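You operate a simulated robot arm through the tools that you are given. There is no shell and no other tool. Be economical: measure what you need, move in short steps, check, and stop when the job is done.

The job below is to be done with a simulated robot arm. You get a single attempt, and the scene is never put back.

TASK
The blue strap is too tight: let it off and pull it to 300 N.
Fine: shut the strap cam first; then open cam and side clamp.

The check looks at the end state, three seconds after you hand in, the way a careful person would. Anything else that was tipped, shoved, dropped, spilled or broken makes it a failure.

THE ROBOT
A 7-joint arm with a two-finger parallel gripper, fixed in place. Base frame: the origin is at the foot of the arm, x ahead of it, y to its left, z up; the work surface is at about z = 820. Lengths are in mm, angles in rad, forces in N, time in s.
With the tool pointing down near the work surface it reaches from about 240 to 680 mm from the base axis. Its first joint turns from -1.152 to 1.152 rad. Payload 2.4 kg.
The tool frame sits at the grasp point between the pads (the TCP): z along the fingers, y along the line on which they close. The tips reach 30 mm beyond it. The gripper opens to 94 mm. The fingers are 28 mm wide and 10 mm thick; the gripper's body (50 by 96 mm) begins 55 mm behind the TCP.
Orientation is that of the tool frame in the base frame, as [roll, pitch, yaw] about the fixed x, y, z axes, in that order (R = Rz(yaw) Ry(pitch) Rx(roll)). With the fingers straight down and closing along the base's y, the tool's x points along the base's -x, its y along +y and its z along -z.

THE INTERFACE
- The arm moves only by the tool apply_moves. Its argument "motion" is a list of rows, each a list of 3 entries, a list of its own where there are three numbers: the shift along the tool's x, y, z in mm, then the turn, a rotation vector about the tool's x, y, z in rad, then the gripper command, from -1 (fully open) to 1 (shut), values between in proportion. In form: [[[dx, dy, dz], [wx, wy, wz], claw], ...]. A call has 1 to 20 rows; each row shifts and turns the commanded pose from where the row before left it, along the tool's axes as they then stand. Each row takes 0.2 s and may step no farther than 50 mm and 0.15 rad from the row before; otherwise, or with a gripper value out of range, the whole call is refused. Where a pose cannot be reached the arm comes as near as it can. A force on the tool above 40 N (or 10 N above the force at the start of the call, whichever is more), or a blocked arm, ends the call early, and 0.2 s more pass. The fingers move at their own pace (about 153 mm/s each) and stop on an object; they squeeze with about 40 N. The grip force told is the motor's: it shows also when the fingers shut on nothing. Time passes only in rows, and 0.2 s behind the last, so rows that do not move let the fingers close. The reply holds the time, the measured pose of the TCP, the force on the tool along the base axes, the opening and the grip force, in the units named above and with some noise, with the torque about the TCP (base axes, N m) and any sound that the robot's microphone picked up.
- Cameras (640 x 400 px; columns grow to the right, rows downward): "scene" is fixed at [19.4, 457.4, 1450.4]; the picture's right is [-0.91, -0.42, 0.00], its down [-0.21, 0.45, -0.87] and it looks along [0.36, -0.79, -0.50] (base axes); focal length 316 px, centre (320, 200). "wrist" rides on the gripper at [76, 14, -102] in the tool frame; the picture's right is [-0.18, 0.98, 0.00], its down [-0.75, -0.14, -0.64] and it looks along [-0.63, -0.12, 0.77] (tool axes); focal length 243 px, centre (320, 200). There is no depth. A picture from a camera that has moved, and an enlarged one, comes with that camera's place and axes in the base frame and with its lens.
- grab_frame(camera): a new picture of that camera. No time passes.
- zoom(camera, box): a new picture of the part [left, top, right, bottom] of that camera's present view, enlarged. No time passes.
- sign_off(): hands the job in; it is judged then, once.

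Work in short steps. Places have to be worked out from the pictures, the camera data and where the tool is seen: move nearer, look again, correct. Check each grasp and each placing, and mend what went wrong. You have 120 turns and 64 pictures in all, those below and enlarged ones among them. Open the gripper and draw the arm clear of the work before you hand the job in, unless the task says otherwise; then end with one line.

The tools are called after "Call:" by a JSON object that holds its "api" and its "payload". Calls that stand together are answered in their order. apply_moves: Moves the arm, as the interface text tells. Its arguments: {"type":"object","properties":{"motion":{"type":"array","items":{"type":"array"}}},"required":["motion"]} The other tools are called the same way: grab_frame (camera) takes a picture; zoom (camera, box) takes an enlarged picture of a part of a camera's view; sign_off () hands the job in.

At the start:

```text
clock: 0.0
tcp_pos: [303.5, -217.9, 1181.0]
ee_rot: [3.141, 0.0, -3.141]
wrist_force: [0.2, 0.3, -0.9]
wrist_torque: [0.01, -0.02, -0.04]
opening: 93.8
finger_force: 0.1
```

scene: 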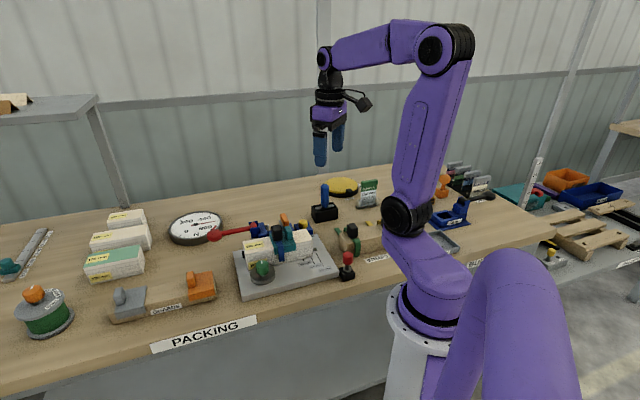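
wrist: 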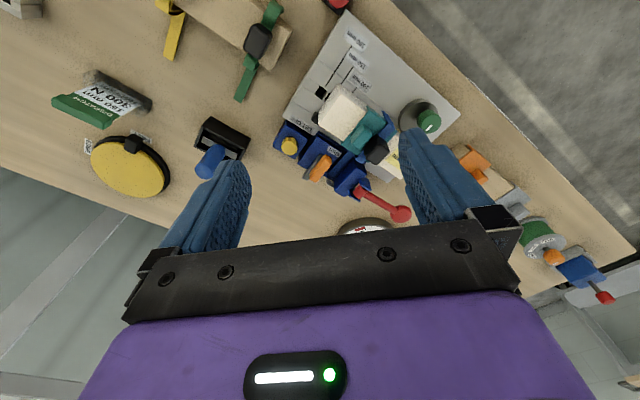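

The pictures show a fixture with several parts (red lever, blue, orange and teal pieces) and a gauge dial. I'll enlarge both views to read the labels.

Call:
{"api": "zoom", "payload": {"camera": "scene", "box": [200, 170, 400, 310]}}

Call:
{"api": "zoom", "payload": {"camera": "wrist", "box": [240, 0, 480, 240]}}

Call:
{"api": "zoom", "payload": {"camera": "wrist", "box": [40, 40, 280, 240]}}

```text
2.86 times, centred on (300, 240) of scene
camera zoom: at [19.4, 457.4, 1450.4], right [-0.91, -0.42, 0.0], down [-0.21, 0.45, -0.87], along [0.36, -0.79, -0.5], focal length 903 px, centre (377, 86)
```

zoom: 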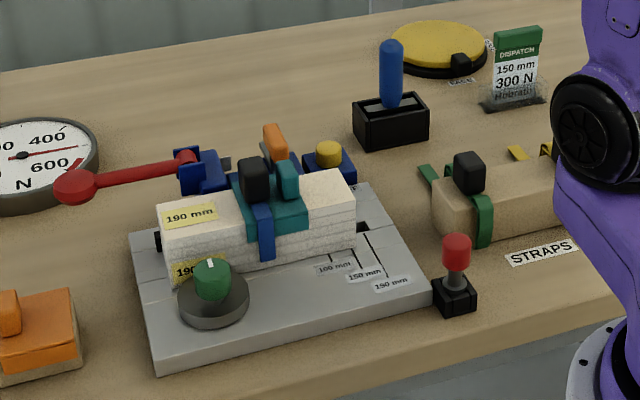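

```text
1.67 times, centred on (360, 120) of wrist
camera zoom: at [229.0, -204.5, 1281.2], right [0.18, 0.98, 0.0], down [0.75, -0.14, 0.64], along [0.63, -0.12, -0.77], focal length 404 px, centre (253, 333)
```

zoom: 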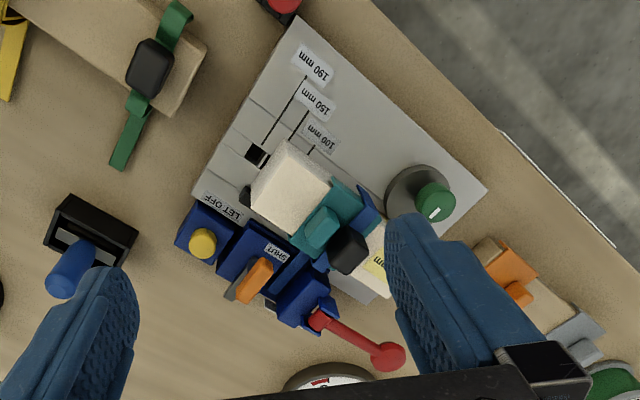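

```text
2.00 times, centred on (160, 140) of wrist
camera zoom: at [229.0, -204.5, 1281.2], right [0.18, 0.98, 0.0], down [0.75, -0.14, 0.64], along [0.63, -0.12, -0.77], focal length 485 px, centre (640, 320)
```

zoom: 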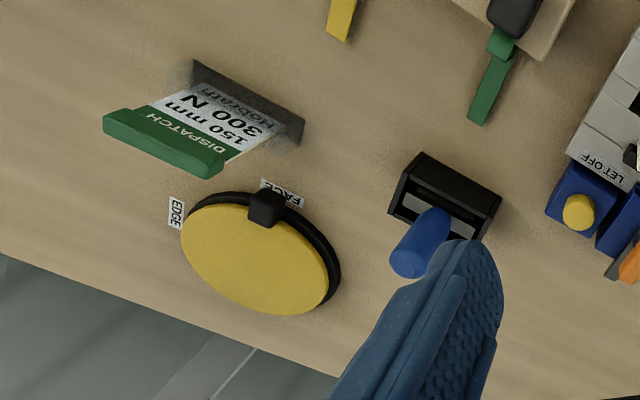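

The tensioner has a yellow LET OFF button, an orange cam, a red ratchet lever and a green knob, and I put it near (396, -162). I'll move the wrist camera closer to identify each part.

Call:
{"api": "apply_moves", "payload": {"motion": [[[6, 22, 45], [0, 0, 0], -1], [[6, 22, 45], [0, 0, 0], -1], [[6, 22, 45], [0, 0, 0], -1], [[5, 22, 45], [0, 0, 0], -1], [[0, 0, 0], [0, 0, 0], -1]]}}

Call:
{"api": "grab_frame", "payload": {"camera": "wrist"}}

Call:
{"api": "zoom", "payload": {"camera": "scene", "box": [160, 200, 260, 250]}}

```text
refused: row 1 steps farther than a row can; nothing moved
```

```text
58 pictures are left
camera wrist: at [229.0, -204.5, 1281.2], right [0.18, 0.98, 0.0], down [0.75, -0.14, 0.64], along [0.63, -0.12, -0.77], focal length 243 px, centre (320, 200)
```

wrist: 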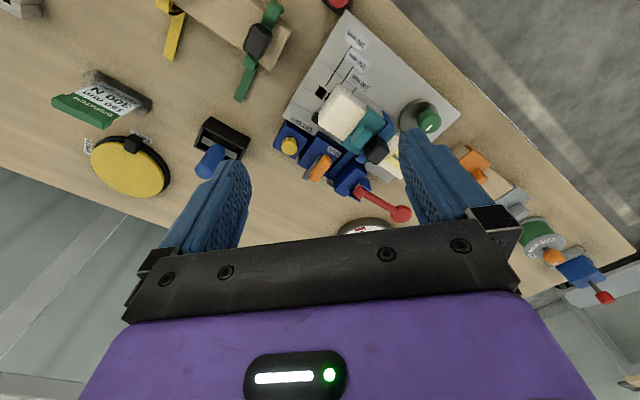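

```text
6.40 times, centred on (210, 225) of scene
camera zoom: at [19.4, 457.4, 1450.4], right [-0.91, -0.42, 0.0], down [-0.21, 0.45, -0.87], along [0.36, -0.79, -0.5], focal length 2024 px, centre (1024, 40)
```

zoom: 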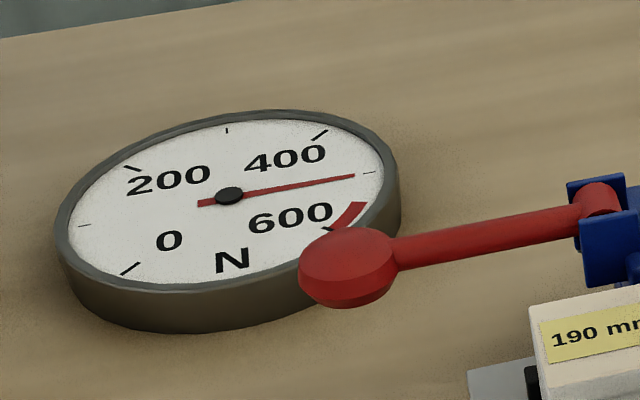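

The row was too long and was refused. The gauge reads about 500 N, with ticks every 100 and 300 N at the top. I'll repeat the approach with smaller rows.

Call:
{"api": "apply_moves", "payload": {"motion": [[[5, 18, 36], [0, 0, 0], -1], [[5, 18, 36], [0, 0, 0], -1], [[5, 18, 36], [0, 0, 0], -1], [[5, 17, 36], [0, 0, 0], -1], [[3, 17, 36], [0, 0, 0], -1], [[0, 0, 0], [0, 0, 0], -1]]}}

Call:
{"api": "grab_frame", "payload": {"camera": "wrist"}}

```text
clock: 1.4
tcp_pos: [283.3, -130.0, 999.1]
ee_rot: [-3.141, -0.001, 3.141]
wrist_force: [-0.2, -0.1, 1.1]
wrist_torque: [0.0, -0.01, 0.0]
opening: 93.9
finger_force: 0.1
```

```text
56 pictures are left
camera wrist: at [206.7, -116.3, 1100.6], right [0.19, 0.98, 0.0], down [0.75, -0.14, 0.64], along [0.63, -0.12, -0.77], focal length 243 px, centre (320, 200)
```

wrist: 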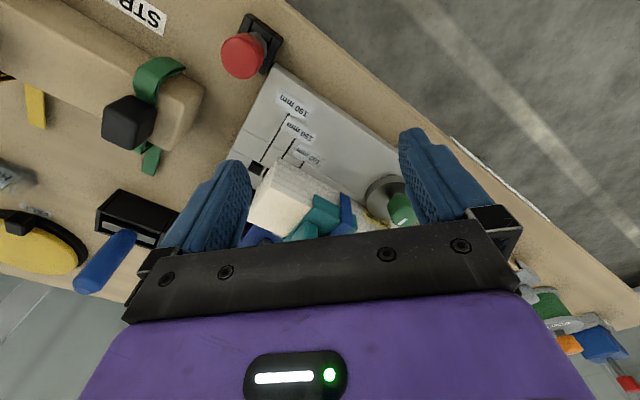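

The gripper body hides the lower half of this view. I'll go back up, pull back a little, and use enlargements instead.

Call:
{"api": "apply_moves", "payload": {"motion": [[[6, -5, -40], [0, 0, 0], -1], [[7, -5, -40], [0, 0, 0], -1], [[7, -5, -40], [0, 0, 0], -1], [[7, -5, -40], [0, 0, 0], -1], [[0, 0, 0], [0, 0, 0], -1]]}}

Call:
{"api": "zoom", "payload": {"camera": "wrist", "box": [240, 60, 400, 180]}}

```text
clock: 2.6
tcp_pos: [251.3, -148.8, 1159.5]
ee_rot: [3.14, 0.0, -3.14]
wrist_force: [-0.3, -0.5, 0.2]
wrist_torque: [0.03, 0.01, -0.01]
opening: 94.2
finger_force: 0.2
```

```text
3.33 times, centred on (320, 120) of wrist
camera zoom: at [175.3, -135.6, 1260.6], right [0.18, 0.98, 0.0], down [0.75, -0.14, 0.64], along [0.63, -0.12, -0.77], focal length 809 px, centre (320, 467)
```

zoom: 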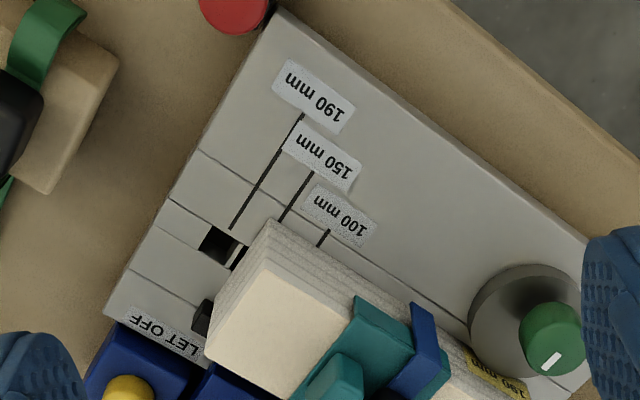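

Call:
{"api": "zoom", "payload": {"camera": "wrist", "box": [240, 130, 400, 230]}}

Call:
{"api": "zoom", "payload": {"camera": "scene", "box": [230, 205, 350, 285]}}

```text
4.00 times, centred on (320, 180) of wrist
camera zoom: at [175.3, -135.6, 1260.6], right [0.18, 0.98, 0.0], down [0.75, -0.14, 0.64], along [0.63, -0.12, -0.77], focal length 970 px, centre (320, 280)
```

zoom: 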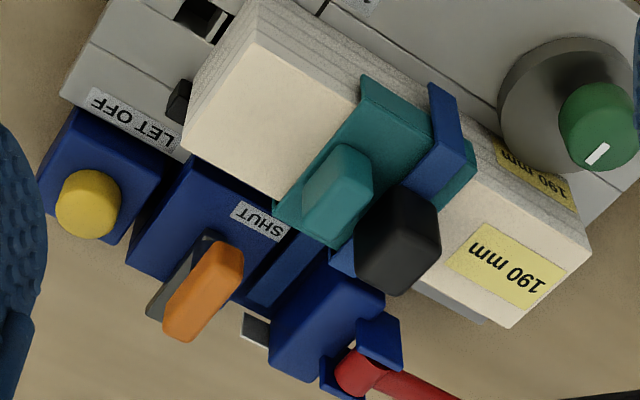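

```text
5.00 times, centred on (290, 245) of scene
camera zoom: at [19.4, 457.4, 1450.4], right [-0.91, -0.42, 0.0], down [-0.21, 0.45, -0.87], along [0.36, -0.79, -0.5], focal length 1581 px, centre (470, -25)
```

zoom: 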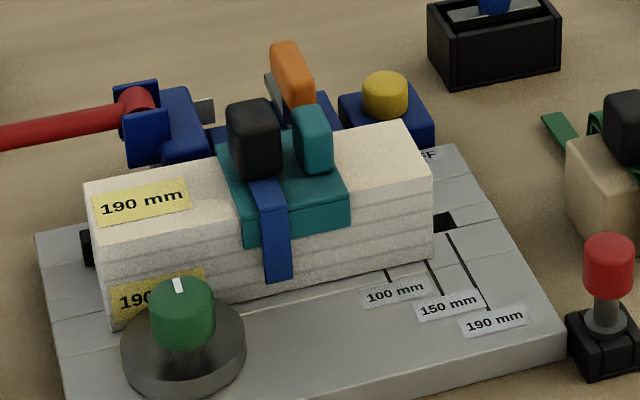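

I need to tell the strap cam, the other cam and the side clamp apart. I'll enlarge the other bench items and the fixture.

Call:
{"api": "zoom", "payload": {"camera": "scene", "box": [0, 200, 240, 350]}}

Call:
{"api": "zoom", "payload": {"camera": "scene", "box": [260, 210, 320, 250]}}

Call:
{"api": "zoom", "payload": {"camera": "scene", "box": [310, 170, 390, 290]}}

```text
2.67 times, centred on (120, 275) of scene
camera zoom: at [19.4, 457.4, 1450.4], right [-0.91, -0.42, 0.0], down [-0.21, 0.45, -0.87], along [0.36, -0.79, -0.5], focal length 843 px, centre (853, 0)
```

zoom: 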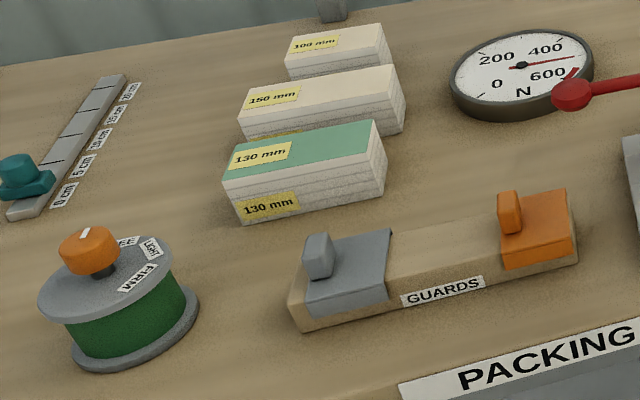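

```text
10.00 times, centred on (290, 230) of scene
camera zoom: at [19.4, 457.4, 1450.4], right [-0.91, -0.42, 0.0], down [-0.21, 0.45, -0.87], along [0.36, -0.79, -0.5], focal length 3162 px, centre (620, -100)
```

zoom: 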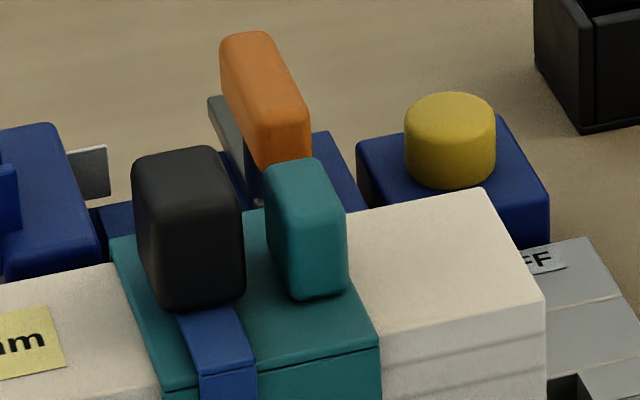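

```text
3.33 times, centred on (350, 230) of scene
camera zoom: at [19.4, 457.4, 1450.4], right [-0.91, -0.42, 0.0], down [-0.21, 0.45, -0.87], along [0.36, -0.79, -0.5], focal length 1054 px, centre (220, 100)
```

zoom: 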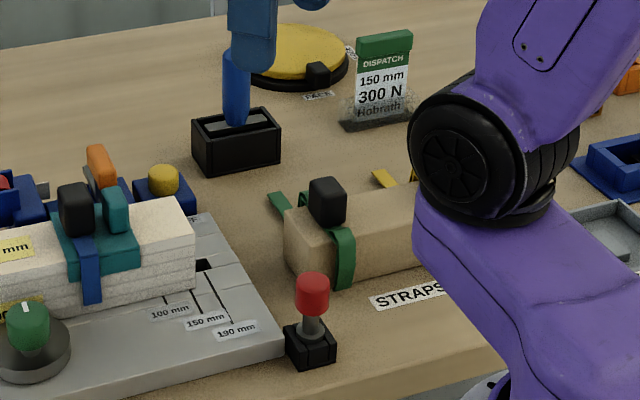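

Call:
{"api": "zoom", "payload": {"camera": "wrist", "box": [280, 155, 350, 225]}}

Call:
{"api": "zoom", "payload": {"camera": "wrist", "box": [90, 0, 270, 200]}}

```text
5.71 times, centred on (315, 190) of wrist
camera zoom: at [175.3, -135.6, 1260.6], right [0.18, 0.98, 0.0], down [0.75, -0.14, 0.64], along [0.63, -0.12, -0.77], focal length 1386 px, centre (349, 257)
```

zoom: 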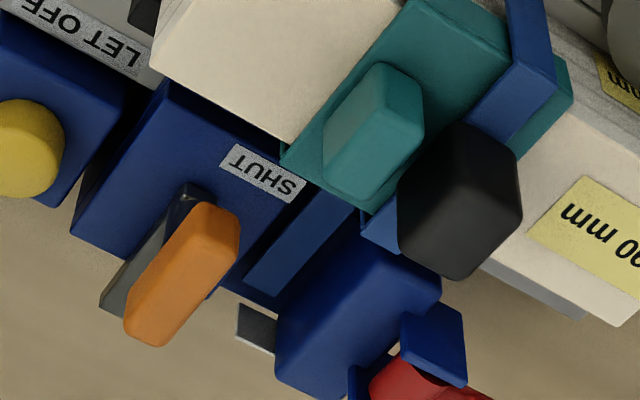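

```text
2.00 times, centred on (180, 100) of wrist
camera zoom: at [175.3, -135.6, 1260.6], right [0.18, 0.98, 0.0], down [0.75, -0.14, 0.64], along [0.63, -0.12, -0.77], focal length 485 px, centre (600, 400)
```

zoom: 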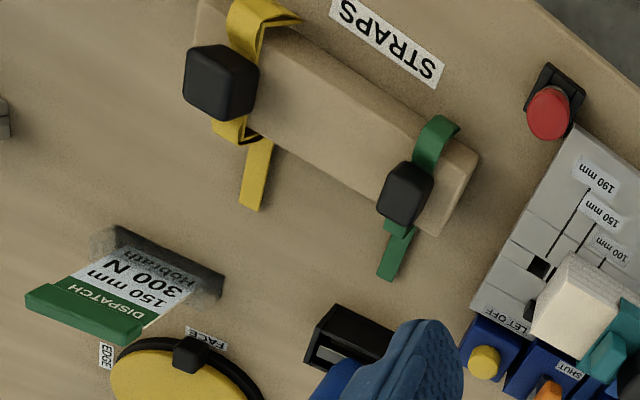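

My reading: the orange lever is the cam. It leans about 45° outward, away from its SHUT label, from roughly (447,-233,895) to (465,-254,924). The fixture is turned about 45°. I'll align the tool with it and stop outside the lever to look.

Call:
{"api": "apply_moves", "payload": {"motion": [[[0, 0, 0], [0, 0, 0.1317], 1], [[0, 0, 0], [0, 0, 0.1317], 1], [[0, 0, 0], [0, 0, 0.1317], 1], [[0, 0, 0], [0, 0, 0.1317], 1], [[0, 0, 0], [0, 0, 0.1317], 1], [[0, 0, 0], [0, 0, 0.1315], 1], [[-33.7, 9.7, 18.7], [0, 0, 0], 1], [[-33.7, 9.7, 18.7], [0, 0, 0], 1], [[-33.7, 9.7, 18.7], [0, 0, 0], 1], [[-33.7, 9.7, 18.7], [0, 0, 0], 1], [[-33.7, 9.7, 18.7], [0, 0, 0], 1], [[-33.7, 9.7, 18.7], [0, 0, 0], 1], [[-33.7, 9.7, 18.7], [0, 0, 0], 1], [[-33.7, 9.7, 18.7], [0, 0, 0], 1], [[0, 0, 0], [0, 0, 0], 1]]}}

Call:
{"api": "grab_frame", "payload": {"camera": "wrist"}}

Call:
{"api": "grab_frame", "payload": {"camera": "scene"}}

```text
clock: 5.8
tcp_pos: [499.1, -286.4, 1010.3]
ee_rot: [-3.141, 0.001, 2.351]
wrist_force: [0.1, -0.1, 0.3]
wrist_torque: [-0.02, 0.02, -0.02]
opening: 0.0
finger_force: 33.4
```

```text
47 pictures are left
camera wrist: at [456.1, -222.7, 1111.5], right [0.83, 0.56, 0.0], down [0.43, -0.63, 0.64], along [0.36, -0.53, -0.77], focal length 243 px, centre (320, 200)
```

wrist: 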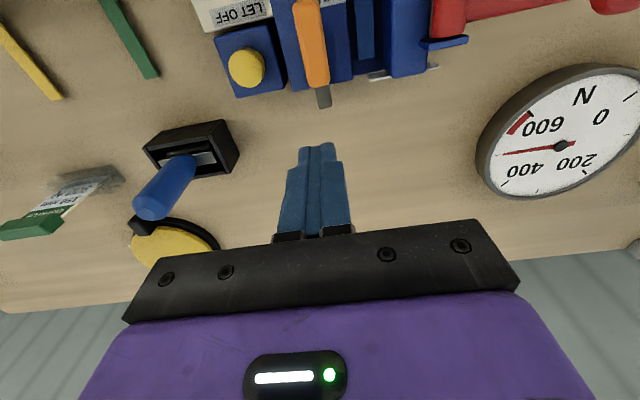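

```text
46 pictures are left
```

scene: 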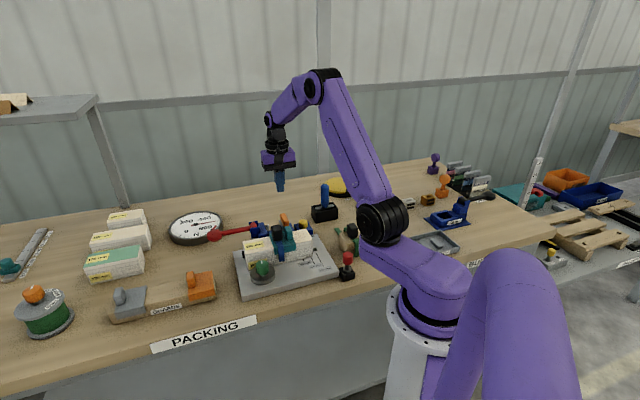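

The lever tip is near v≈525 and z≈920, in line with the tool. I'll lower the closed fingers just outside it, then push inward in small steps.

Call:
{"api": "apply_moves", "payload": {"motion": [[[-5, 3, 40], [0, 0, 0], 1], [[0, 0, 38], [0, 0, 0], 1], [[0, 0, 0], [0, 0, 0], 1]]}}

Call:
{"api": "zoom", "payload": {"camera": "scene", "box": [240, 190, 340, 260]}}

Call:
{"api": "grab_frame", "payload": {"camera": "wrist"}}

```text
clock: 6.6
tcp_pos: [504.7, -289.2, 930.9]
ee_rot: [3.141, 0.0, 2.35]
wrist_force: [0.1, 0.3, 0.5]
wrist_torque: [0.01, 0.0, 0.01]
opening: 0.0
finger_force: 33.2
```

```text
5.71 times, centred on (290, 225) of scene
camera zoom: at [19.4, 457.4, 1450.4], right [-0.91, -0.42, 0.0], down [-0.21, 0.45, -0.87], along [0.36, -0.79, -0.5], focal length 1807 px, centre (491, 57)
```

zoom: 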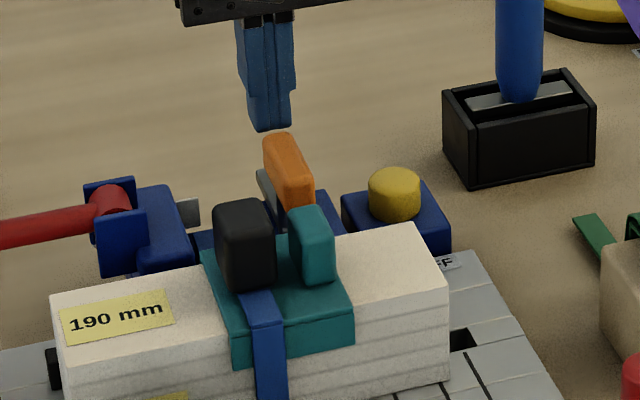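

```text
44 pictures are left
camera wrist: at [461.0, -226.3, 1031.6], right [0.83, 0.56, 0.0], down [0.43, -0.63, 0.64], along [0.36, -0.53, -0.77], focal length 243 px, centre (320, 200)
```

wrist: 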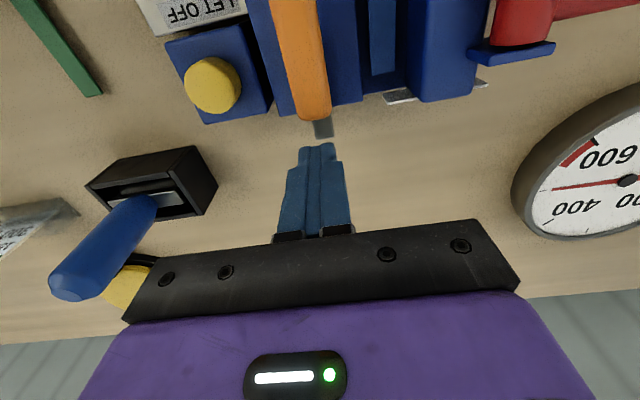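

The lever tip is at v≈528, z≈918, and my fingers are at v≈546 with their tips at z≈901. I'll push inward slowly and watch the force.

Call:
{"api": "apply_moves", "payload": {"motion": [[[10, 0, 0], [0, 0, 0], 1], [[8, 0, 0], [0, 0, 0], 1], [[8, 0, 0], [0, 0, 0], 1], [[8, 0, 0], [0, 0, 0], 1], [[8, 0, 0], [0, 0, 0], 1]]}}

Call:
{"api": "zoom", "payload": {"camera": "scene", "box": [240, 190, 340, 260]}}

```text
clock: 7.4
tcp_pos: [492.8, -278.1, 935.4]
ee_rot: [3.137, 0.033, 2.349]
wrist_force: [3.3, -3.2, 0.1]
wrist_torque: [-0.13, 0.0, 0.01]
opening: 0.0
finger_force: 32.7
stopped in row 4: the force on the tool passed its limit at 49 N (the readings are from after the stop); the commanded pose is now the measured one
```

```text
5.71 times, centred on (290, 225) of scene
camera zoom: at [19.5, 457.4, 1450.5], right [-0.91, -0.42, 0.0], down [-0.21, 0.45, -0.87], along [0.36, -0.79, -0.5], focal length 1807 px, centre (491, 57)
```

zoom: 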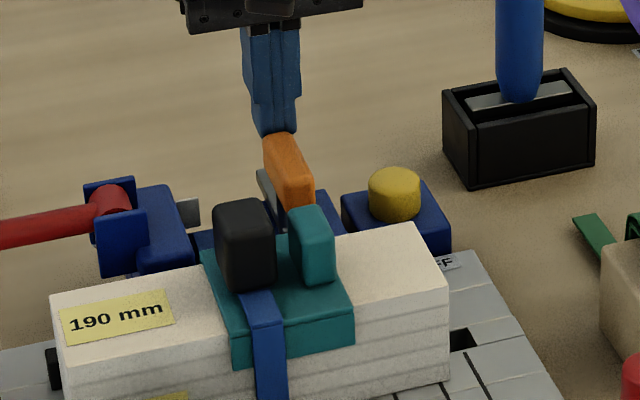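

The lever is firm against an inward push of about 49 N and did not move, so that end may already be its stop. Before forcing anything I'll back off and look at the mechanism from the side, along the fixture axis.

Call:
{"api": "apply_moves", "payload": {"motion": [[[-8, 0, -5], [0, 0, 0], 1], [[0, 0, -40], [0, 0, 0], 1], [[0, 0, -35], [0, 0, 0], 1], [[30, -38, 0], [0, 0, 0], 1], [[0, 0, 0], [0, 0, -0.143], 1], [[0, 0, 0], [0, 0, -0.143], 1], [[0, 0, 0], [0, 0, -0.143], 1], [[0, 0, 0], [0, 0, -0.143], 1], [[0, 0, 0], [0, 0, -0.143], 1], [[0, 0, 0], [0, 0, -0.143], 1], [[0, 0, 0], [0, 0, -0.143], 1], [[0, 0, 0], [0, 0, -0.143], 1], [[0, 0, 0], [0, 0, -0.143], 1], [[0, 0, 0], [0, 0, -0.143], 1], [[0, 0, 0], [0, 0, -0.141], 1], [[0, 0, 0], [0, -0.13, 0], 1], [[0, 0, 0], [0, -0.13, 0], 1], [[0, 0, 0], [0, -0.13, 0], 1], [[0, 0, 0], [0, -0.13, 0], 1], [[0, 0, 0], [0, 0, 0], 1]]}}

Call:
{"api": "grab_frame", "payload": {"camera": "wrist"}}

```text
clock: 11.6
tcp_pos: [447.6, -288.0, 1014.8]
ee_rot: [-3.107, 0.527, -2.347]
wrist_force: [-0.1, 0.3, 0.0]
wrist_torque: [0.04, 0.0, 0.0]
opening: 0.0
finger_force: 33.0
```

```text
42 pictures are left
camera wrist: at [353.4, -359.4, 1063.3], right [-0.58, 0.81, 0.06], down [0.31, 0.15, 0.94], along [0.75, 0.56, -0.34], focal length 243 px, centre (320, 200)
```

wrist: 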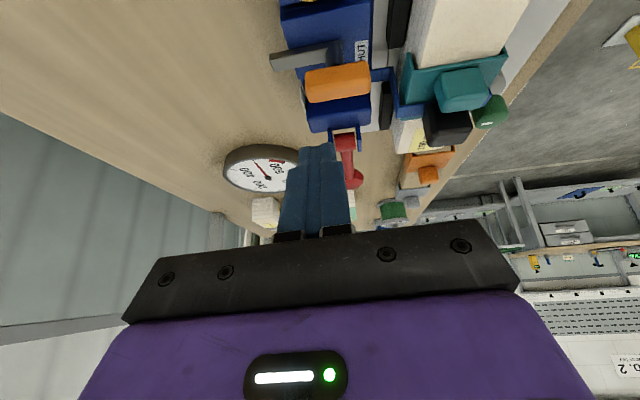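

Call:
{"api": "zoom", "payload": {"camera": "wrist", "box": [250, 0, 410, 150]}}

```text
2.67 times, centred on (330, 75) of wrist
camera zoom: at [353.4, -359.4, 1063.3], right [-0.58, 0.81, 0.06], down [0.31, 0.15, 0.94], along [0.75, 0.56, -0.34], focal length 647 px, centre (293, 533)
```

zoom: 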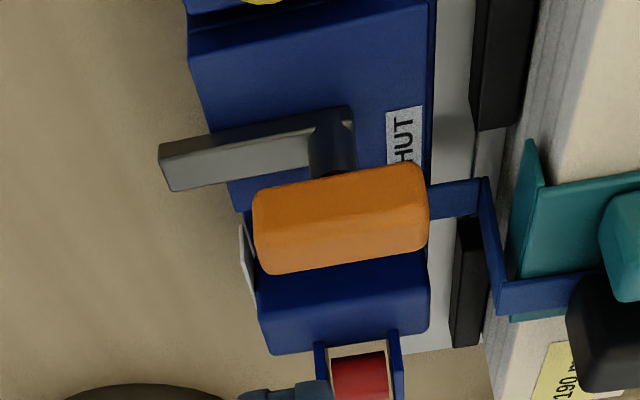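

From the side it is clear: the cam is a rotary handle. The orange bar sits on a vertical post, with a grey arm below it that points outward, parallel to the strap. It should be turned about the vertical, toward the strap and the SHUT label. I'll come over the bar upright with the gripper open and check alignment.

Call:
{"api": "apply_moves", "payload": {"motion": [[[0, 0, 0], [0, 0.13, 0], -1], [[0, 0, 0], [0, 0.13, 0], -1], [[0, 0, 0], [0, 0.13, 0], -1], [[0, 0, 0], [0, 0.13, 0], -1], [[0, 0, 0], [0, 0, 0.143], -1], [[0, 0, 0], [0, 0, 0.143], -1], [[0, 0, 0], [0, 0, 0.143], -1], [[0, 0, 0], [0, 0, 0.143], -1], [[0, 0, 0], [0, 0, 0.143], -1], [[0, 0, 0], [0, 0, 0.143], -1], [[0, 0, 0], [0, 0, 0.143], -1], [[0, 0, 0], [0, 0, 0.143], -1], [[0, 0, 0], [0, 0, 0.143], -1], [[0, 0, 0], [0, 0, 0.143], -1], [[0, 0, 0], [0, 0, 0.141], -1], [[15, 40, 0], [0, 0, 0], -1], [[0, 0, 0], [0, -0.033, 0], -1], [[0, 0, 0], [0, 0, 0], -1]]}}

Call:
{"api": "grab_frame", "payload": {"camera": "wrist"}}

Call:
{"api": "zoom", "payload": {"camera": "scene", "box": [240, 170, 340, 260]}}

```text
clock: 15.4
tcp_pos: [467.0, -247.8, 1014.0]
ee_rot: [3.136, 0.063, 2.347]
wrist_force: [-0.5, -0.2, -0.2]
wrist_torque: [-0.03, 0.03, -0.04]
opening: 94.0
finger_force: 0.1
```

```text
40 pictures are left
camera wrist: at [419.0, -179.8, 1109.8], right [0.83, 0.56, 0.02], down [0.4, -0.61, 0.69], along [0.39, -0.56, -0.73], focal length 243 px, centre (320, 200)
```

wrist: 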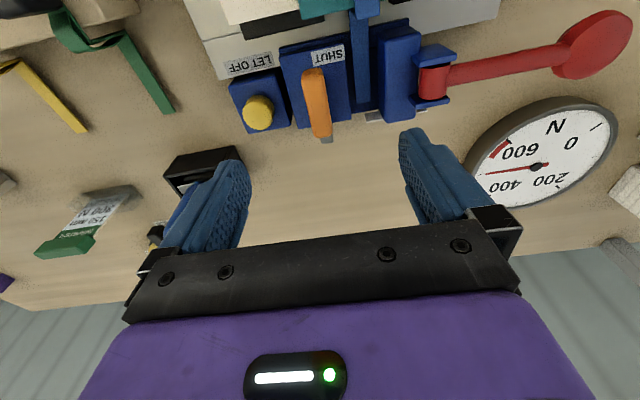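

```text
4.44 times, centred on (290, 215) of scene
camera zoom: at [19.4, 457.5, 1450.4], right [-0.91, -0.42, 0.0], down [-0.21, 0.45, -0.87], along [0.36, -0.79, -0.5], focal length 1405 px, centre (453, 133)
```

zoom: 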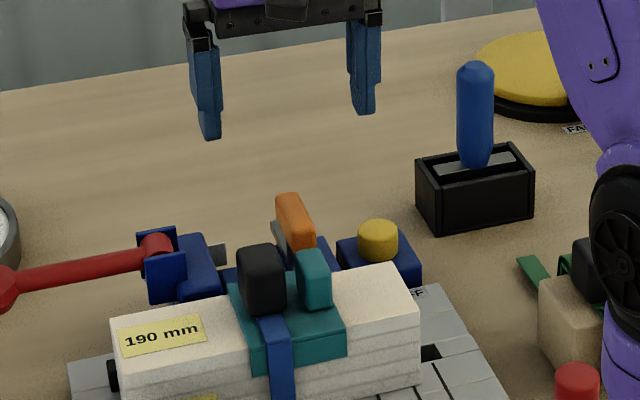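

The bar's centre is near (462,-243.5). I'll correct the tilt, narrow the fingers to clear the ratchet block, and come down over the bar.

Call:
{"api": "apply_moves", "payload": {"motion": [[[0, 0, 0], [0, 0.063, 0], 0], [[6.5, 0, 20], [0, 0, 0], 0], [[0, 0, 30], [0, 0, 0], 0], [[0, 0, 20], [0, 0, 0], 0], [[0, 0, 20], [0, 0, 0], 0], [[0, 0, 0], [0, 0, 0], 0]]}}

Call:
{"api": "grab_frame", "payload": {"camera": "wrist"}}

Call:
{"api": "zoom", "payload": {"camera": "scene", "box": [240, 190, 340, 260]}}

```text
clock: 16.8
tcp_pos: [463.5, -242.6, 923.0]
ee_rot: [3.138, 0.001, 2.349]
wrist_force: [-0.8, 0.2, -0.3]
wrist_torque: [0.02, -0.02, 0.01]
opening: 47.1
finger_force: 0.1
```

```text
38 pictures are left
camera wrist: at [419.3, -179.8, 1024.7], right [0.83, 0.56, 0.01], down [0.43, -0.64, 0.64], along [0.36, -0.53, -0.77], focal length 243 px, centre (320, 200)
```

wrist: 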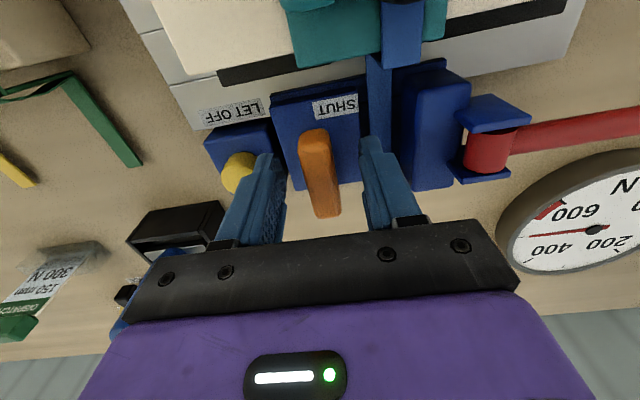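

```text
5.71 times, centred on (290, 225) of scene
camera zoom: at [19.4, 457.4, 1450.4], right [-0.91, -0.42, 0.0], down [-0.21, 0.45, -0.87], along [0.36, -0.79, -0.5], focal length 1807 px, centre (491, 57)
```

zoom: 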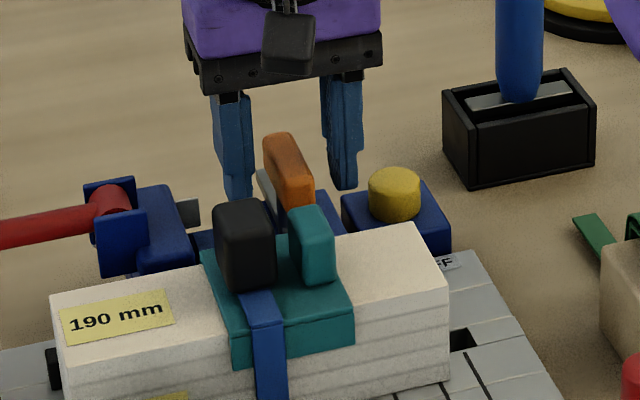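

The fingers straddle the bar, whose centre sits about 6 mm further inward. I'll shift, grip, and try a small anticlockwise turn.

Call:
{"api": "apply_moves", "payload": {"motion": [[[6, 0, 0], [0, 0, 0], 0], [[0, 0, 0], [0, 0, 0], 1], [[0, 0, 0], [0, 0, 0], 1], [[0, 0, 0], [0, 0, -0.1], 1], [[0, 0, 0], [0, 0, -0.1], 1], [[0, 0, 0], [0, 0, -0.1], 1]]}}

Call:
{"api": "grab_frame", "payload": {"camera": "wrist"}}

```text
clock: 18.2
tcp_pos: [455.6, -241.5, 924.9]
ee_rot: [3.135, 0.0, 2.647]
wrist_force: [-15.9, -11.7, 8.1]
wrist_torque: [-0.81, 0.29, -0.24]
opening: 17.9
finger_force: 44.9
```

```text
36 pictures are left
camera wrist: at [395.7, -194.0, 1025.2], right [0.63, 0.78, 0.0], down [0.59, -0.48, 0.64], along [0.5, -0.4, -0.77], focal length 243 px, centre (320, 200)
```

wrist: 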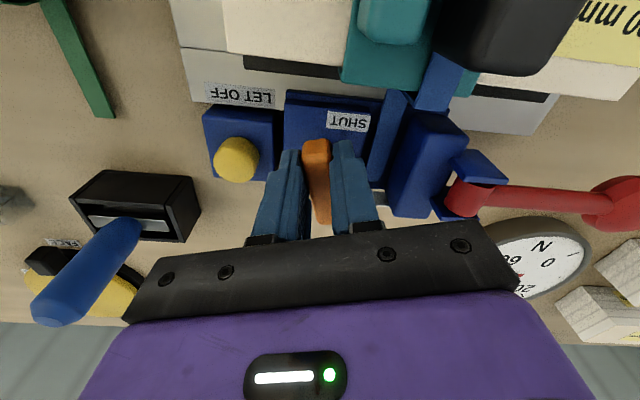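

The cam turns freely; the torque is small, but the sideways force shows the pivot is about 15 mm further out than my grip. I'll continue turning about that pivot, easing off the side load.

Call:
{"api": "apply_moves", "payload": {"motion": [[[0, -4.5, 0], [0, 0, 0], 1], [[0, -1.5, 0], [0, 0, -0.1], 1], [[0, -1.5, 0], [0, 0, -0.1], 1], [[0, -1.5, 0], [0, 0, -0.1], 1], [[0, 0, 0], [0, 0, 0], 1]]}}

Call:
{"api": "grab_frame", "payload": {"camera": "wrist"}}

```text
clock: 19.4
tcp_pos: [454.3, -245.5, 923.5]
ee_rot: [3.135, -0.002, 2.952]
wrist_force: [-7.7, 16.4, -4.9]
wrist_torque: [-0.59, -0.01, 0.18]
opening: 17.8
finger_force: 45.3
```

```text
35 pictures are left
camera wrist: at [382.6, -218.5, 1025.2], right [0.37, 0.93, 0.01], down [0.71, -0.28, 0.64], along [0.6, -0.23, -0.77], focal length 243 px, centre (320, 200)
```

wrist: 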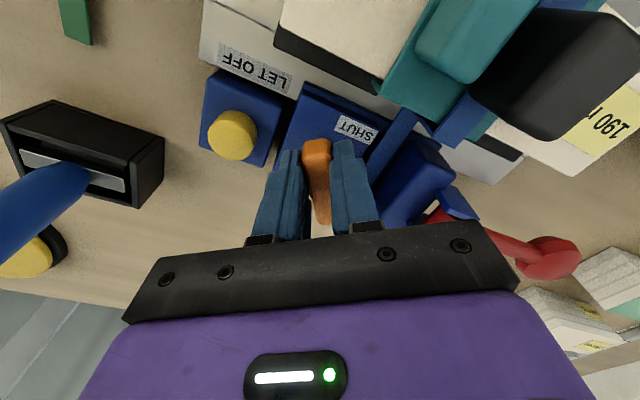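

Call:
{"api": "apply_moves", "payload": {"motion": [[[2, 2, 0], [0, 0, 0], 1], [[0, -1, 0], [0, 0, -0.1], 1], [[0, -1, 0], [0, 0, -0.1], 1], [[0, -1, 0], [0, 0, -0.1], 1], [[0, -1, 0], [0, 0, -0.1], 1], [[0, 0, 0], [0, 0, 0], 1]]}}

Call:
{"api": "zoom", "payload": {"camera": "scene", "box": [160, 190, 340, 290]}}

```text
clock: 20.8
tcp_pos: [454.0, -250.4, 924.9]
ee_rot: [-3.141, 0.008, -2.935]
wrist_force: [21.5, -6.8, -18.1]
wrist_torque: [-0.07, 0.11, -0.12]
opening: 17.6
finger_force: 44.6
```

```text
3.56 times, centred on (250, 240) of scene
camera zoom: at [20.2, 457.1, 1450.5], right [-0.91, -0.42, 0.0], down [-0.21, 0.45, -0.87], along [0.36, -0.79, -0.5], focal length 1124 px, centre (569, 58)
```

zoom: 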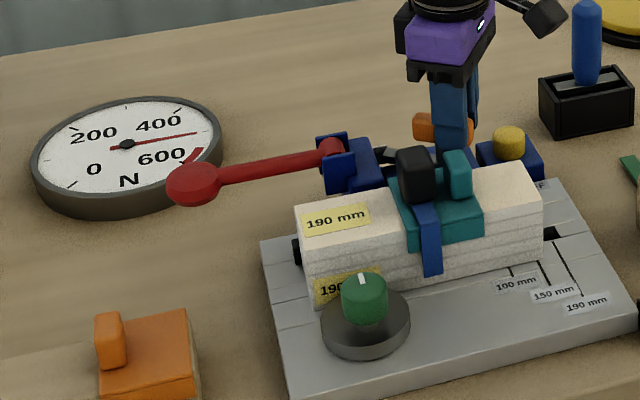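

Call:
{"api": "apply_moves", "payload": {"motion": [[[-2.5, -1.5, 1], [0, 0, 0], 1], [[-0.3, -1.1, 0], [0, 0, -0.1], 1], [[-0.3, -1.1, 0], [0, 0, -0.1], 1], [[-0.3, -1.1, 0], [0, 0, -0.1], 1], [[0, 0, 0], [0, 0, 0], 1]]}}

```text
clock: 22.0
tcp_pos: [455.7, -253.5, 924.7]
ee_rot: [3.14, 0.005, -2.635]
wrist_force: [-11.5, -2.3, 33.8]
wrist_torque: [-0.23, 0.3, 0.02]
opening: 17.7
finger_force: 45.1
```

Call:
{"api": "apply_moves", "payload": {"motion": [[[1, 0.3, -0.8], [0, 0, 0], 1], [[-0.2, -1.1, 0], [0, 0, -0.09], 1], [[-0.2, -1.1, 0], [0, 0, -0.09], 1], [[-0.2, -1.1, 0], [0, 0, -0.09], 1], [[0, 0, 0], [0, 0, 0], 1]]}}

Call:
{"api": "grab_frame", "payload": {"camera": "wrist"}}

Call:
{"api": "zoom", "payload": {"camera": "scene", "box": [160, 190, 340, 290]}}

```text
clock: 23.2
tcp_pos: [458.9, -256.1, 924.7]
ee_rot: [3.141, 0.007, -2.364]
wrist_force: [-2.6, -12.0, 4.5]
wrist_torque: [0.66, -1.02, -0.04]
opening: 18.1
finger_force: 45.4
```

```text
33 pictures are left
camera wrist: at [393.4, -301.0, 1024.5], right [-0.56, 0.83, 0.0], down [0.63, 0.42, 0.65], along [0.54, 0.36, -0.76], focal length 243 px, centre (320, 200)
```

wrist: 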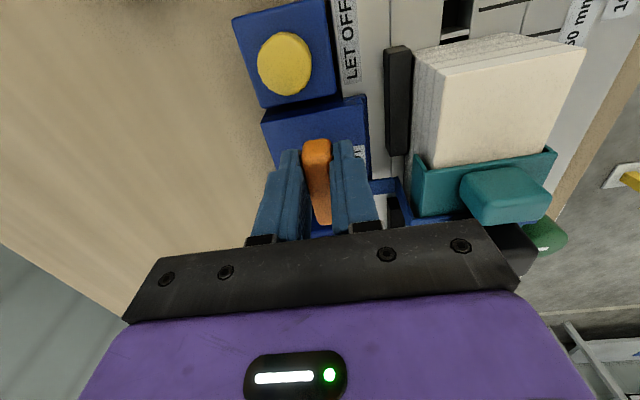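

```text
3.56 times, centred on (250, 240) of scene
camera zoom: at [19.2, 457.1, 1450.5], right [-0.91, -0.42, 0.0], down [-0.21, 0.45, -0.87], along [0.36, -0.79, -0.5], focal length 1124 px, centre (569, 58)
```

zoom: 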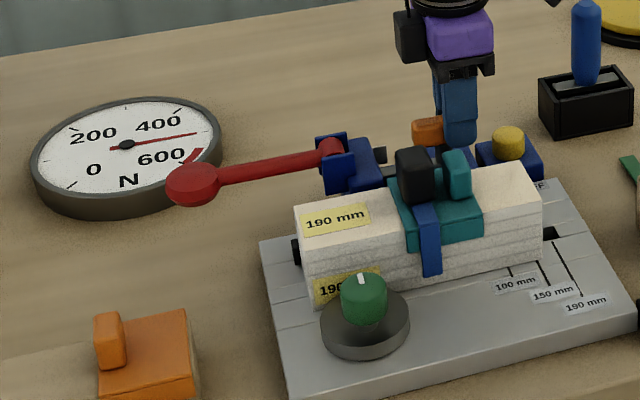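

It has turned 90° with little torque so far, and the gauge still reads about 490 N. I'll turn a little further to feel for a stop.

Call:
{"api": "apply_moves", "payload": {"motion": [[[0, 0, 0], [0, 0, 0], 1], [[0, -0.8, 0], [0, 0, -0.08], 1], [[0, -0.8, 0], [0, 0, -0.08], 1], [[0, 0, 0], [0, 0, 0], 1]]}}

```text
clock: 24.2
tcp_pos: [459.0, -256.2, 924.9]
ee_rot: [3.14, 0.007, -2.207]
wrist_force: [-2.5, -5.9, 7.1]
wrist_torque: [0.04, -0.19, -1.72]
opening: 21.2
finger_force: 45.1
```

The turn now meets a hard stop at 90° (-1.7 N·m), so the cam is shut. I'll ease back, release, lift, and go over the yellow LET OFF button at about (428,-301,874).

Call:
{"api": "apply_moves", "payload": {"motion": [[[0, 0.8, 0], [0, 0, 0.08], 1], [[0, 0.8, 0], [0, 0, 0.06], 1], [[0, 0, 0], [0, 0, 0], 0], [[0, 0, 0], [0, 0, 0], 0], [[0, 0, -30], [0, 0, 0], 0], [[0, 0, -25], [0, 0, 0], 0], [[27, -5, 0], [0, 0, 0], 1], [[27, -5, 0], [0, 0, 0], 1], [[0, 0, 30], [0, 0, 0], 1], [[0, 0, 0], [0, 0, 0], 1]]}}

Call:
{"api": "grab_frame", "payload": {"camera": "wrist"}}

Call:
{"api": "zoom", "payload": {"camera": "scene", "box": [160, 170, 340, 290]}}

```text
clock: 26.4
tcp_pos: [426.5, -302.6, 948.1]
ee_rot: [3.141, 0.004, -2.344]
wrist_force: [-0.3, 0.9, 0.0]
wrist_torque: [-0.02, 0.01, 0.03]
opening: 0.0
finger_force: 32.8
```

```text
31 pictures are left
camera wrist: at [363.6, -347.7, 1049.0], right [-0.57, 0.82, 0.0], down [0.62, 0.44, 0.65], along [0.53, 0.37, -0.76], focal length 243 px, centre (320, 200)
```

wrist: 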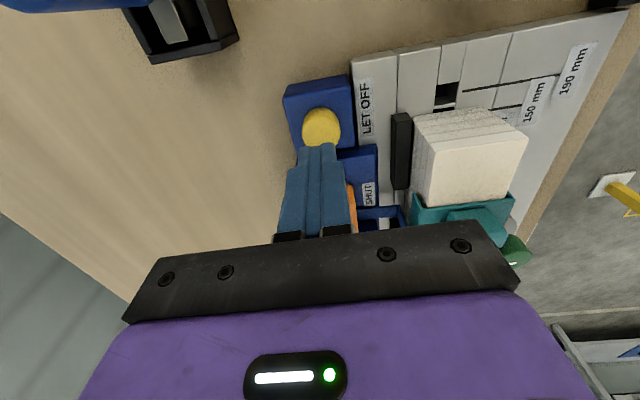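

```text
3.33 times, centred on (250, 230) of scene
camera zoom: at [19.4, 457.4, 1450.4], right [-0.91, -0.42, 0.0], down [-0.21, 0.45, -0.87], along [0.36, -0.79, -0.5], focal length 1054 px, centre (553, 100)
```

zoom: 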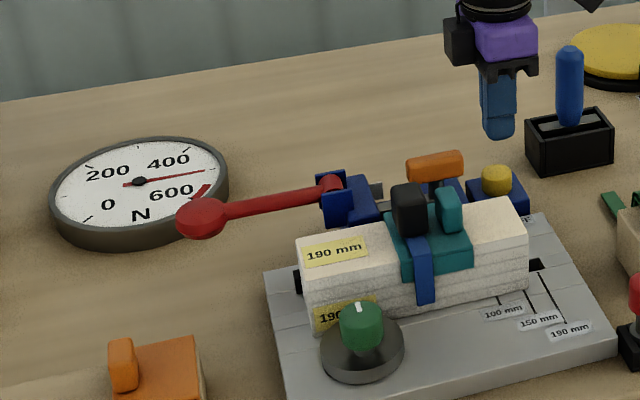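

The orange bar now lies along the fixture axis and the tool is over the button. I'll press gently, stop shortly after first contact, and read the gauge.

Call:
{"api": "apply_moves", "payload": {"motion": [[[0, 0, 25], [0, 0, 0], 1], [[0, 0, 13], [0, 0, 0], 1], [[0, 0, 4], [0, 0, 0], 1], [[0, 0, 3], [0, 0, 0], 1], [[0, 0, 2], [0, 0, 0], 1]]}}

Call:
{"api": "zoom", "payload": {"camera": "scene", "box": [160, 190, 340, 290]}}

```text
clock: 27.6
tcp_pos: [426.4, -302.1, 903.0]
ee_rot: [-3.14, 0.003, -2.345]
wrist_force: [0.1, -0.8, 4.9]
wrist_torque: [0.01, -0.02, 0.02]
opening: 0.0
finger_force: 33.1
```

```text
3.56 times, centred on (250, 240) of scene
camera zoom: at [19.3, 457.5, 1450.4], right [-0.91, -0.42, 0.0], down [-0.21, 0.45, -0.87], along [0.36, -0.79, -0.5], focal length 1124 px, centre (569, 58)
```

zoom: 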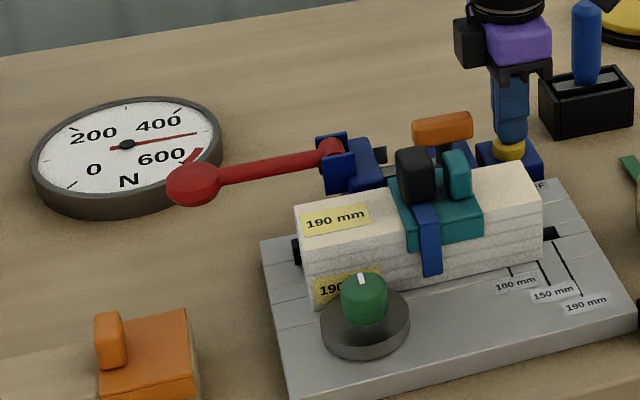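

Contact is at about 5 N and the gauge is unchanged. I'll press 3 mm deeper.

Call:
{"api": "apply_moves", "payload": {"motion": [[[0, 0, 1.5], [0, 0, 0], 1], [[0, 0, 1.5], [0, 0, 0], 1]]}}

Call:
{"api": "zoom", "payload": {"camera": "scene", "box": [160, 190, 260, 250]}}

```text
clock: 28.2
tcp_pos: [428.2, -301.5, 898.3]
ee_rot: [-3.141, 0.005, -2.343]
wrist_force: [-1.2, -2.6, 5.5]
wrist_torque: [-0.08, 0.04, -0.02]
opening: 0.2
finger_force: 33.2
```

```text
6.40 times, centred on (210, 220) of scene
camera zoom: at [19.3, 457.4, 1450.4], right [-0.91, -0.42, 0.0], down [-0.21, 0.45, -0.87], along [0.36, -0.79, -0.5], focal length 2024 px, centre (1024, 72)
```

zoom: 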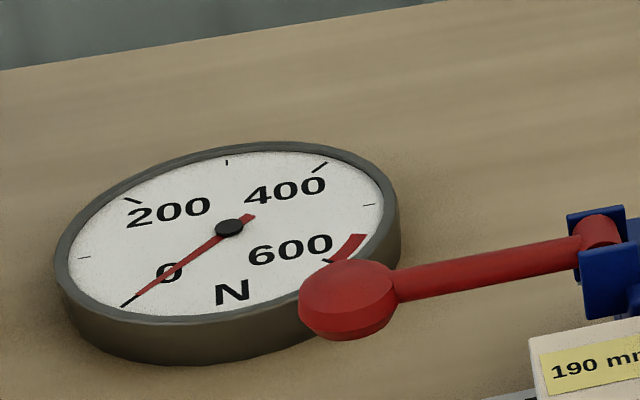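

LET OFF took the gauge from about 490 to 0 N. I'll lift off the button and travel above the red ratchet lever, whose knob I estimate at (611,-97,902).

Call:
{"api": "apply_moves", "payload": {"motion": [[[0, 0, -45], [0, 0, 0], 1], [[0, 0, -45], [0, 0, 0], 1], [[-39, 2.3, 0], [0, 0, 0], 0], [[-39, 2.3, 0], [0, 0, 0], 0], [[-39, 2.3, 0], [0, 0, 0], 0], [[-39, 2.3, 0], [0, 0, 0], 0], [[-39, 2.3, 0], [0, 0, 0], 0], [[-39, 2.3, 0], [0, 0, 0], -0.5], [[-39, 2.3, 0], [0, 0, 0], -0.5], [[0, 0, 0], [0, 0, 0], -0.5]]}}

Call:
{"api": "grab_frame", "payload": {"camera": "wrist"}}

Call:
{"api": "zoom", "payload": {"camera": "scene", "box": [150, 150, 310, 260]}}

```text
clock: 30.4
tcp_pos: [605.4, -95.5, 989.6]
ee_rot: [-3.14, 0.005, -2.343]
wrist_force: [0.1, 0.7, -0.2]
wrist_torque: [0.0, 0.01, -0.01]
opening: 70.4
finger_force: 0.1
```

```text
27 pictures are left
camera wrist: at [542.1, -141.6, 1090.0], right [-0.57, 0.82, 0.0], down [0.63, 0.44, 0.65], along [0.53, 0.37, -0.76], focal length 243 px, centre (320, 200)
```

wrist: 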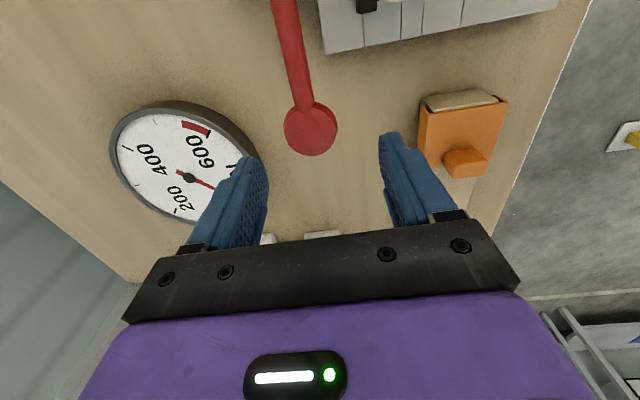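

```text
3.64 times, centred on (230, 205) of scene
camera zoom: at [19.4, 457.5, 1450.4], right [-0.91, -0.42, 0.0], down [-0.21, 0.45, -0.87], along [0.36, -0.79, -0.5], focal length 1150 px, centre (647, 182)
```

zoom: 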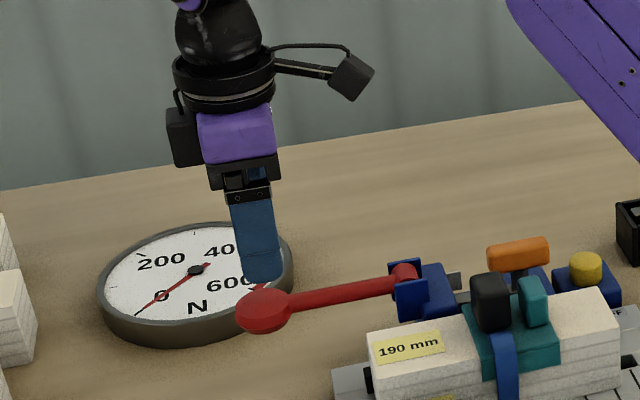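

The gauge still shows 0. The knob is about 42 mm wide and offset roughly 9 mm. I'll correct, lower over it, and grip.

Call:
{"api": "apply_moves", "payload": {"motion": [[[-2.5, -8.5, 0], [0, 0, 0], -0.5], [[0, 0, 35], [0, 0, 0], -0.5], [[0, 0, 30], [0, 0, 0], -0.5], [[0, 0, 20], [0, 0, 0], -0.5], [[0, 0, 0], [0, 0, 0], -0.5]]}}

Call:
{"api": "grab_frame", "payload": {"camera": "wrist"}}

Call:
{"api": "zoom", "payload": {"camera": "scene", "box": [150, 170, 310, 260]}}

```text
clock: 31.6
tcp_pos: [614.5, -98.0, 904.8]
ee_rot: [3.141, 0.005, -2.345]
wrist_force: [-0.7, -0.5, -0.6]
wrist_torque: [0.01, -0.04, 0.02]
opening: 70.7
finger_force: 0.1
```

```text
25 pictures are left
camera wrist: at [550.7, -144.5, 1005.6], right [-0.57, 0.82, 0.0], down [0.62, 0.44, 0.65], along [0.53, 0.37, -0.76], focal length 243 px, centre (320, 200)
```

wrist: 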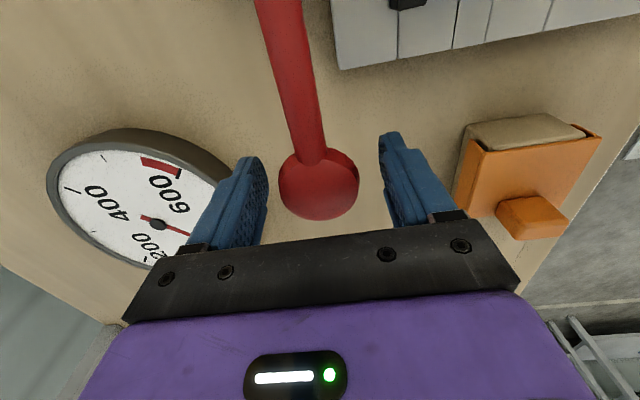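

```text
4.00 times, centred on (230, 215) of scene
camera zoom: at [19.4, 457.4, 1450.4], right [-0.91, -0.42, 0.0], down [-0.21, 0.45, -0.87], along [0.36, -0.79, -0.5], focal length 1265 px, centre (680, 140)
```

zoom: 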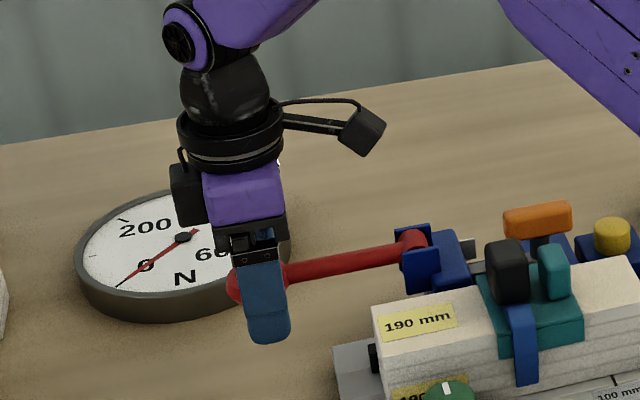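

The knob sits between the pads. I'll grip it and raise it along its arc by about 30 mm, watching the gauge.

Call:
{"api": "apply_moves", "payload": {"motion": [[[0, 0, 0], [0, 0, 0], 1], [[0, 0, 0], [0, 0, 0], 1], [[0, 0, -8], [0, 0, 0], 1], [[0.7, 0, -8], [0, 0, 0], 1], [[1.5, 0, -8], [0, 0, 0], 1], [[2, 0, -8], [0, 0, 0], 1], [[0, 0, 0], [0, 0, 0], 1]]}}

Call:
{"api": "zoom", "payload": {"camera": "scene", "box": [150, 170, 310, 260]}}

```text
clock: 32.4
tcp_pos: [615.1, -97.9, 906.8]
ee_rot: [-3.137, 0.008, -2.344]
wrist_force: [10.9, -1.3, -13.9]
wrist_torque: [-0.55, 0.01, -0.01]
opening: 44.9
finger_force: 45.4
stopped in row 3: the force on the tool passed its limit at 45 N (the readings are from after the stop); the commanded pose is now the measured one
```

```text
4.00 times, centred on (230, 215) of scene
camera zoom: at [19.9, 457.4, 1450.4], right [-0.91, -0.42, 0.0], down [-0.21, 0.45, -0.87], along [0.36, -0.79, -0.5], focal length 1265 px, centre (680, 140)
```

zoom: 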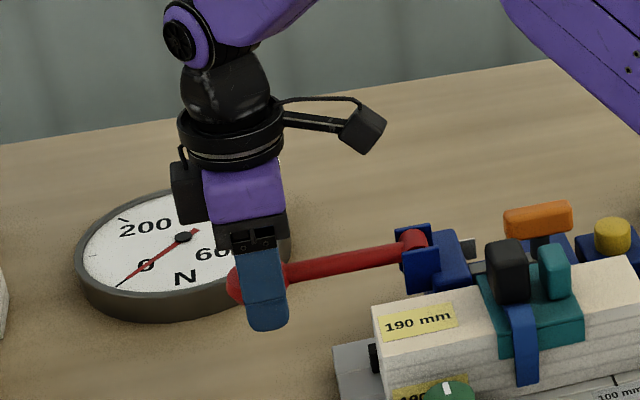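

Call:
{"api": "zoom", "payload": {"camera": "scene", "box": [230, 215, 290, 255]}}

Call:
{"api": "apply_moves", "payload": {"motion": [[[0, 0, 3], [0, 0, 0], 1], [[0, 0, 4], [0, 0, 0], 1], [[0, 0, 4], [0, 0, 0], 1]]}}

```text
10.00 times, centred on (260, 235) of scene
camera zoom: at [19.9, 457.4, 1450.4], right [-0.91, -0.42, 0.0], down [-0.21, 0.45, -0.87], along [0.36, -0.79, -0.5], focal length 3162 px, centre (920, -150)
```

zoom: 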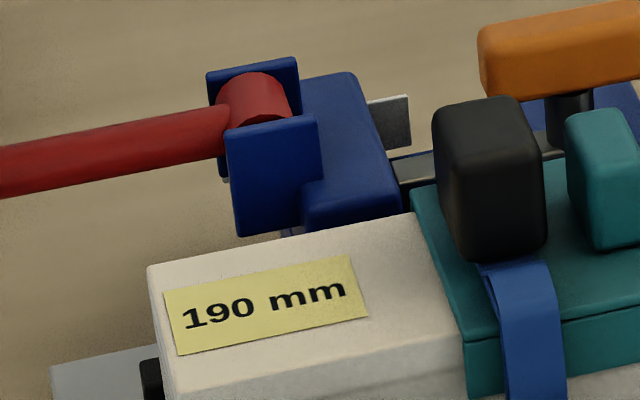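

```text
clock: 33.2
tcp_pos: [615.0, -99.1, 896.5]
ee_rot: [-3.136, 0.007, -2.347]
wrist_force: [5.6, -6.9, 12.0]
wrist_torque: [-0.94, 0.76, 0.03]
opening: 45.3
finger_force: 44.8
```

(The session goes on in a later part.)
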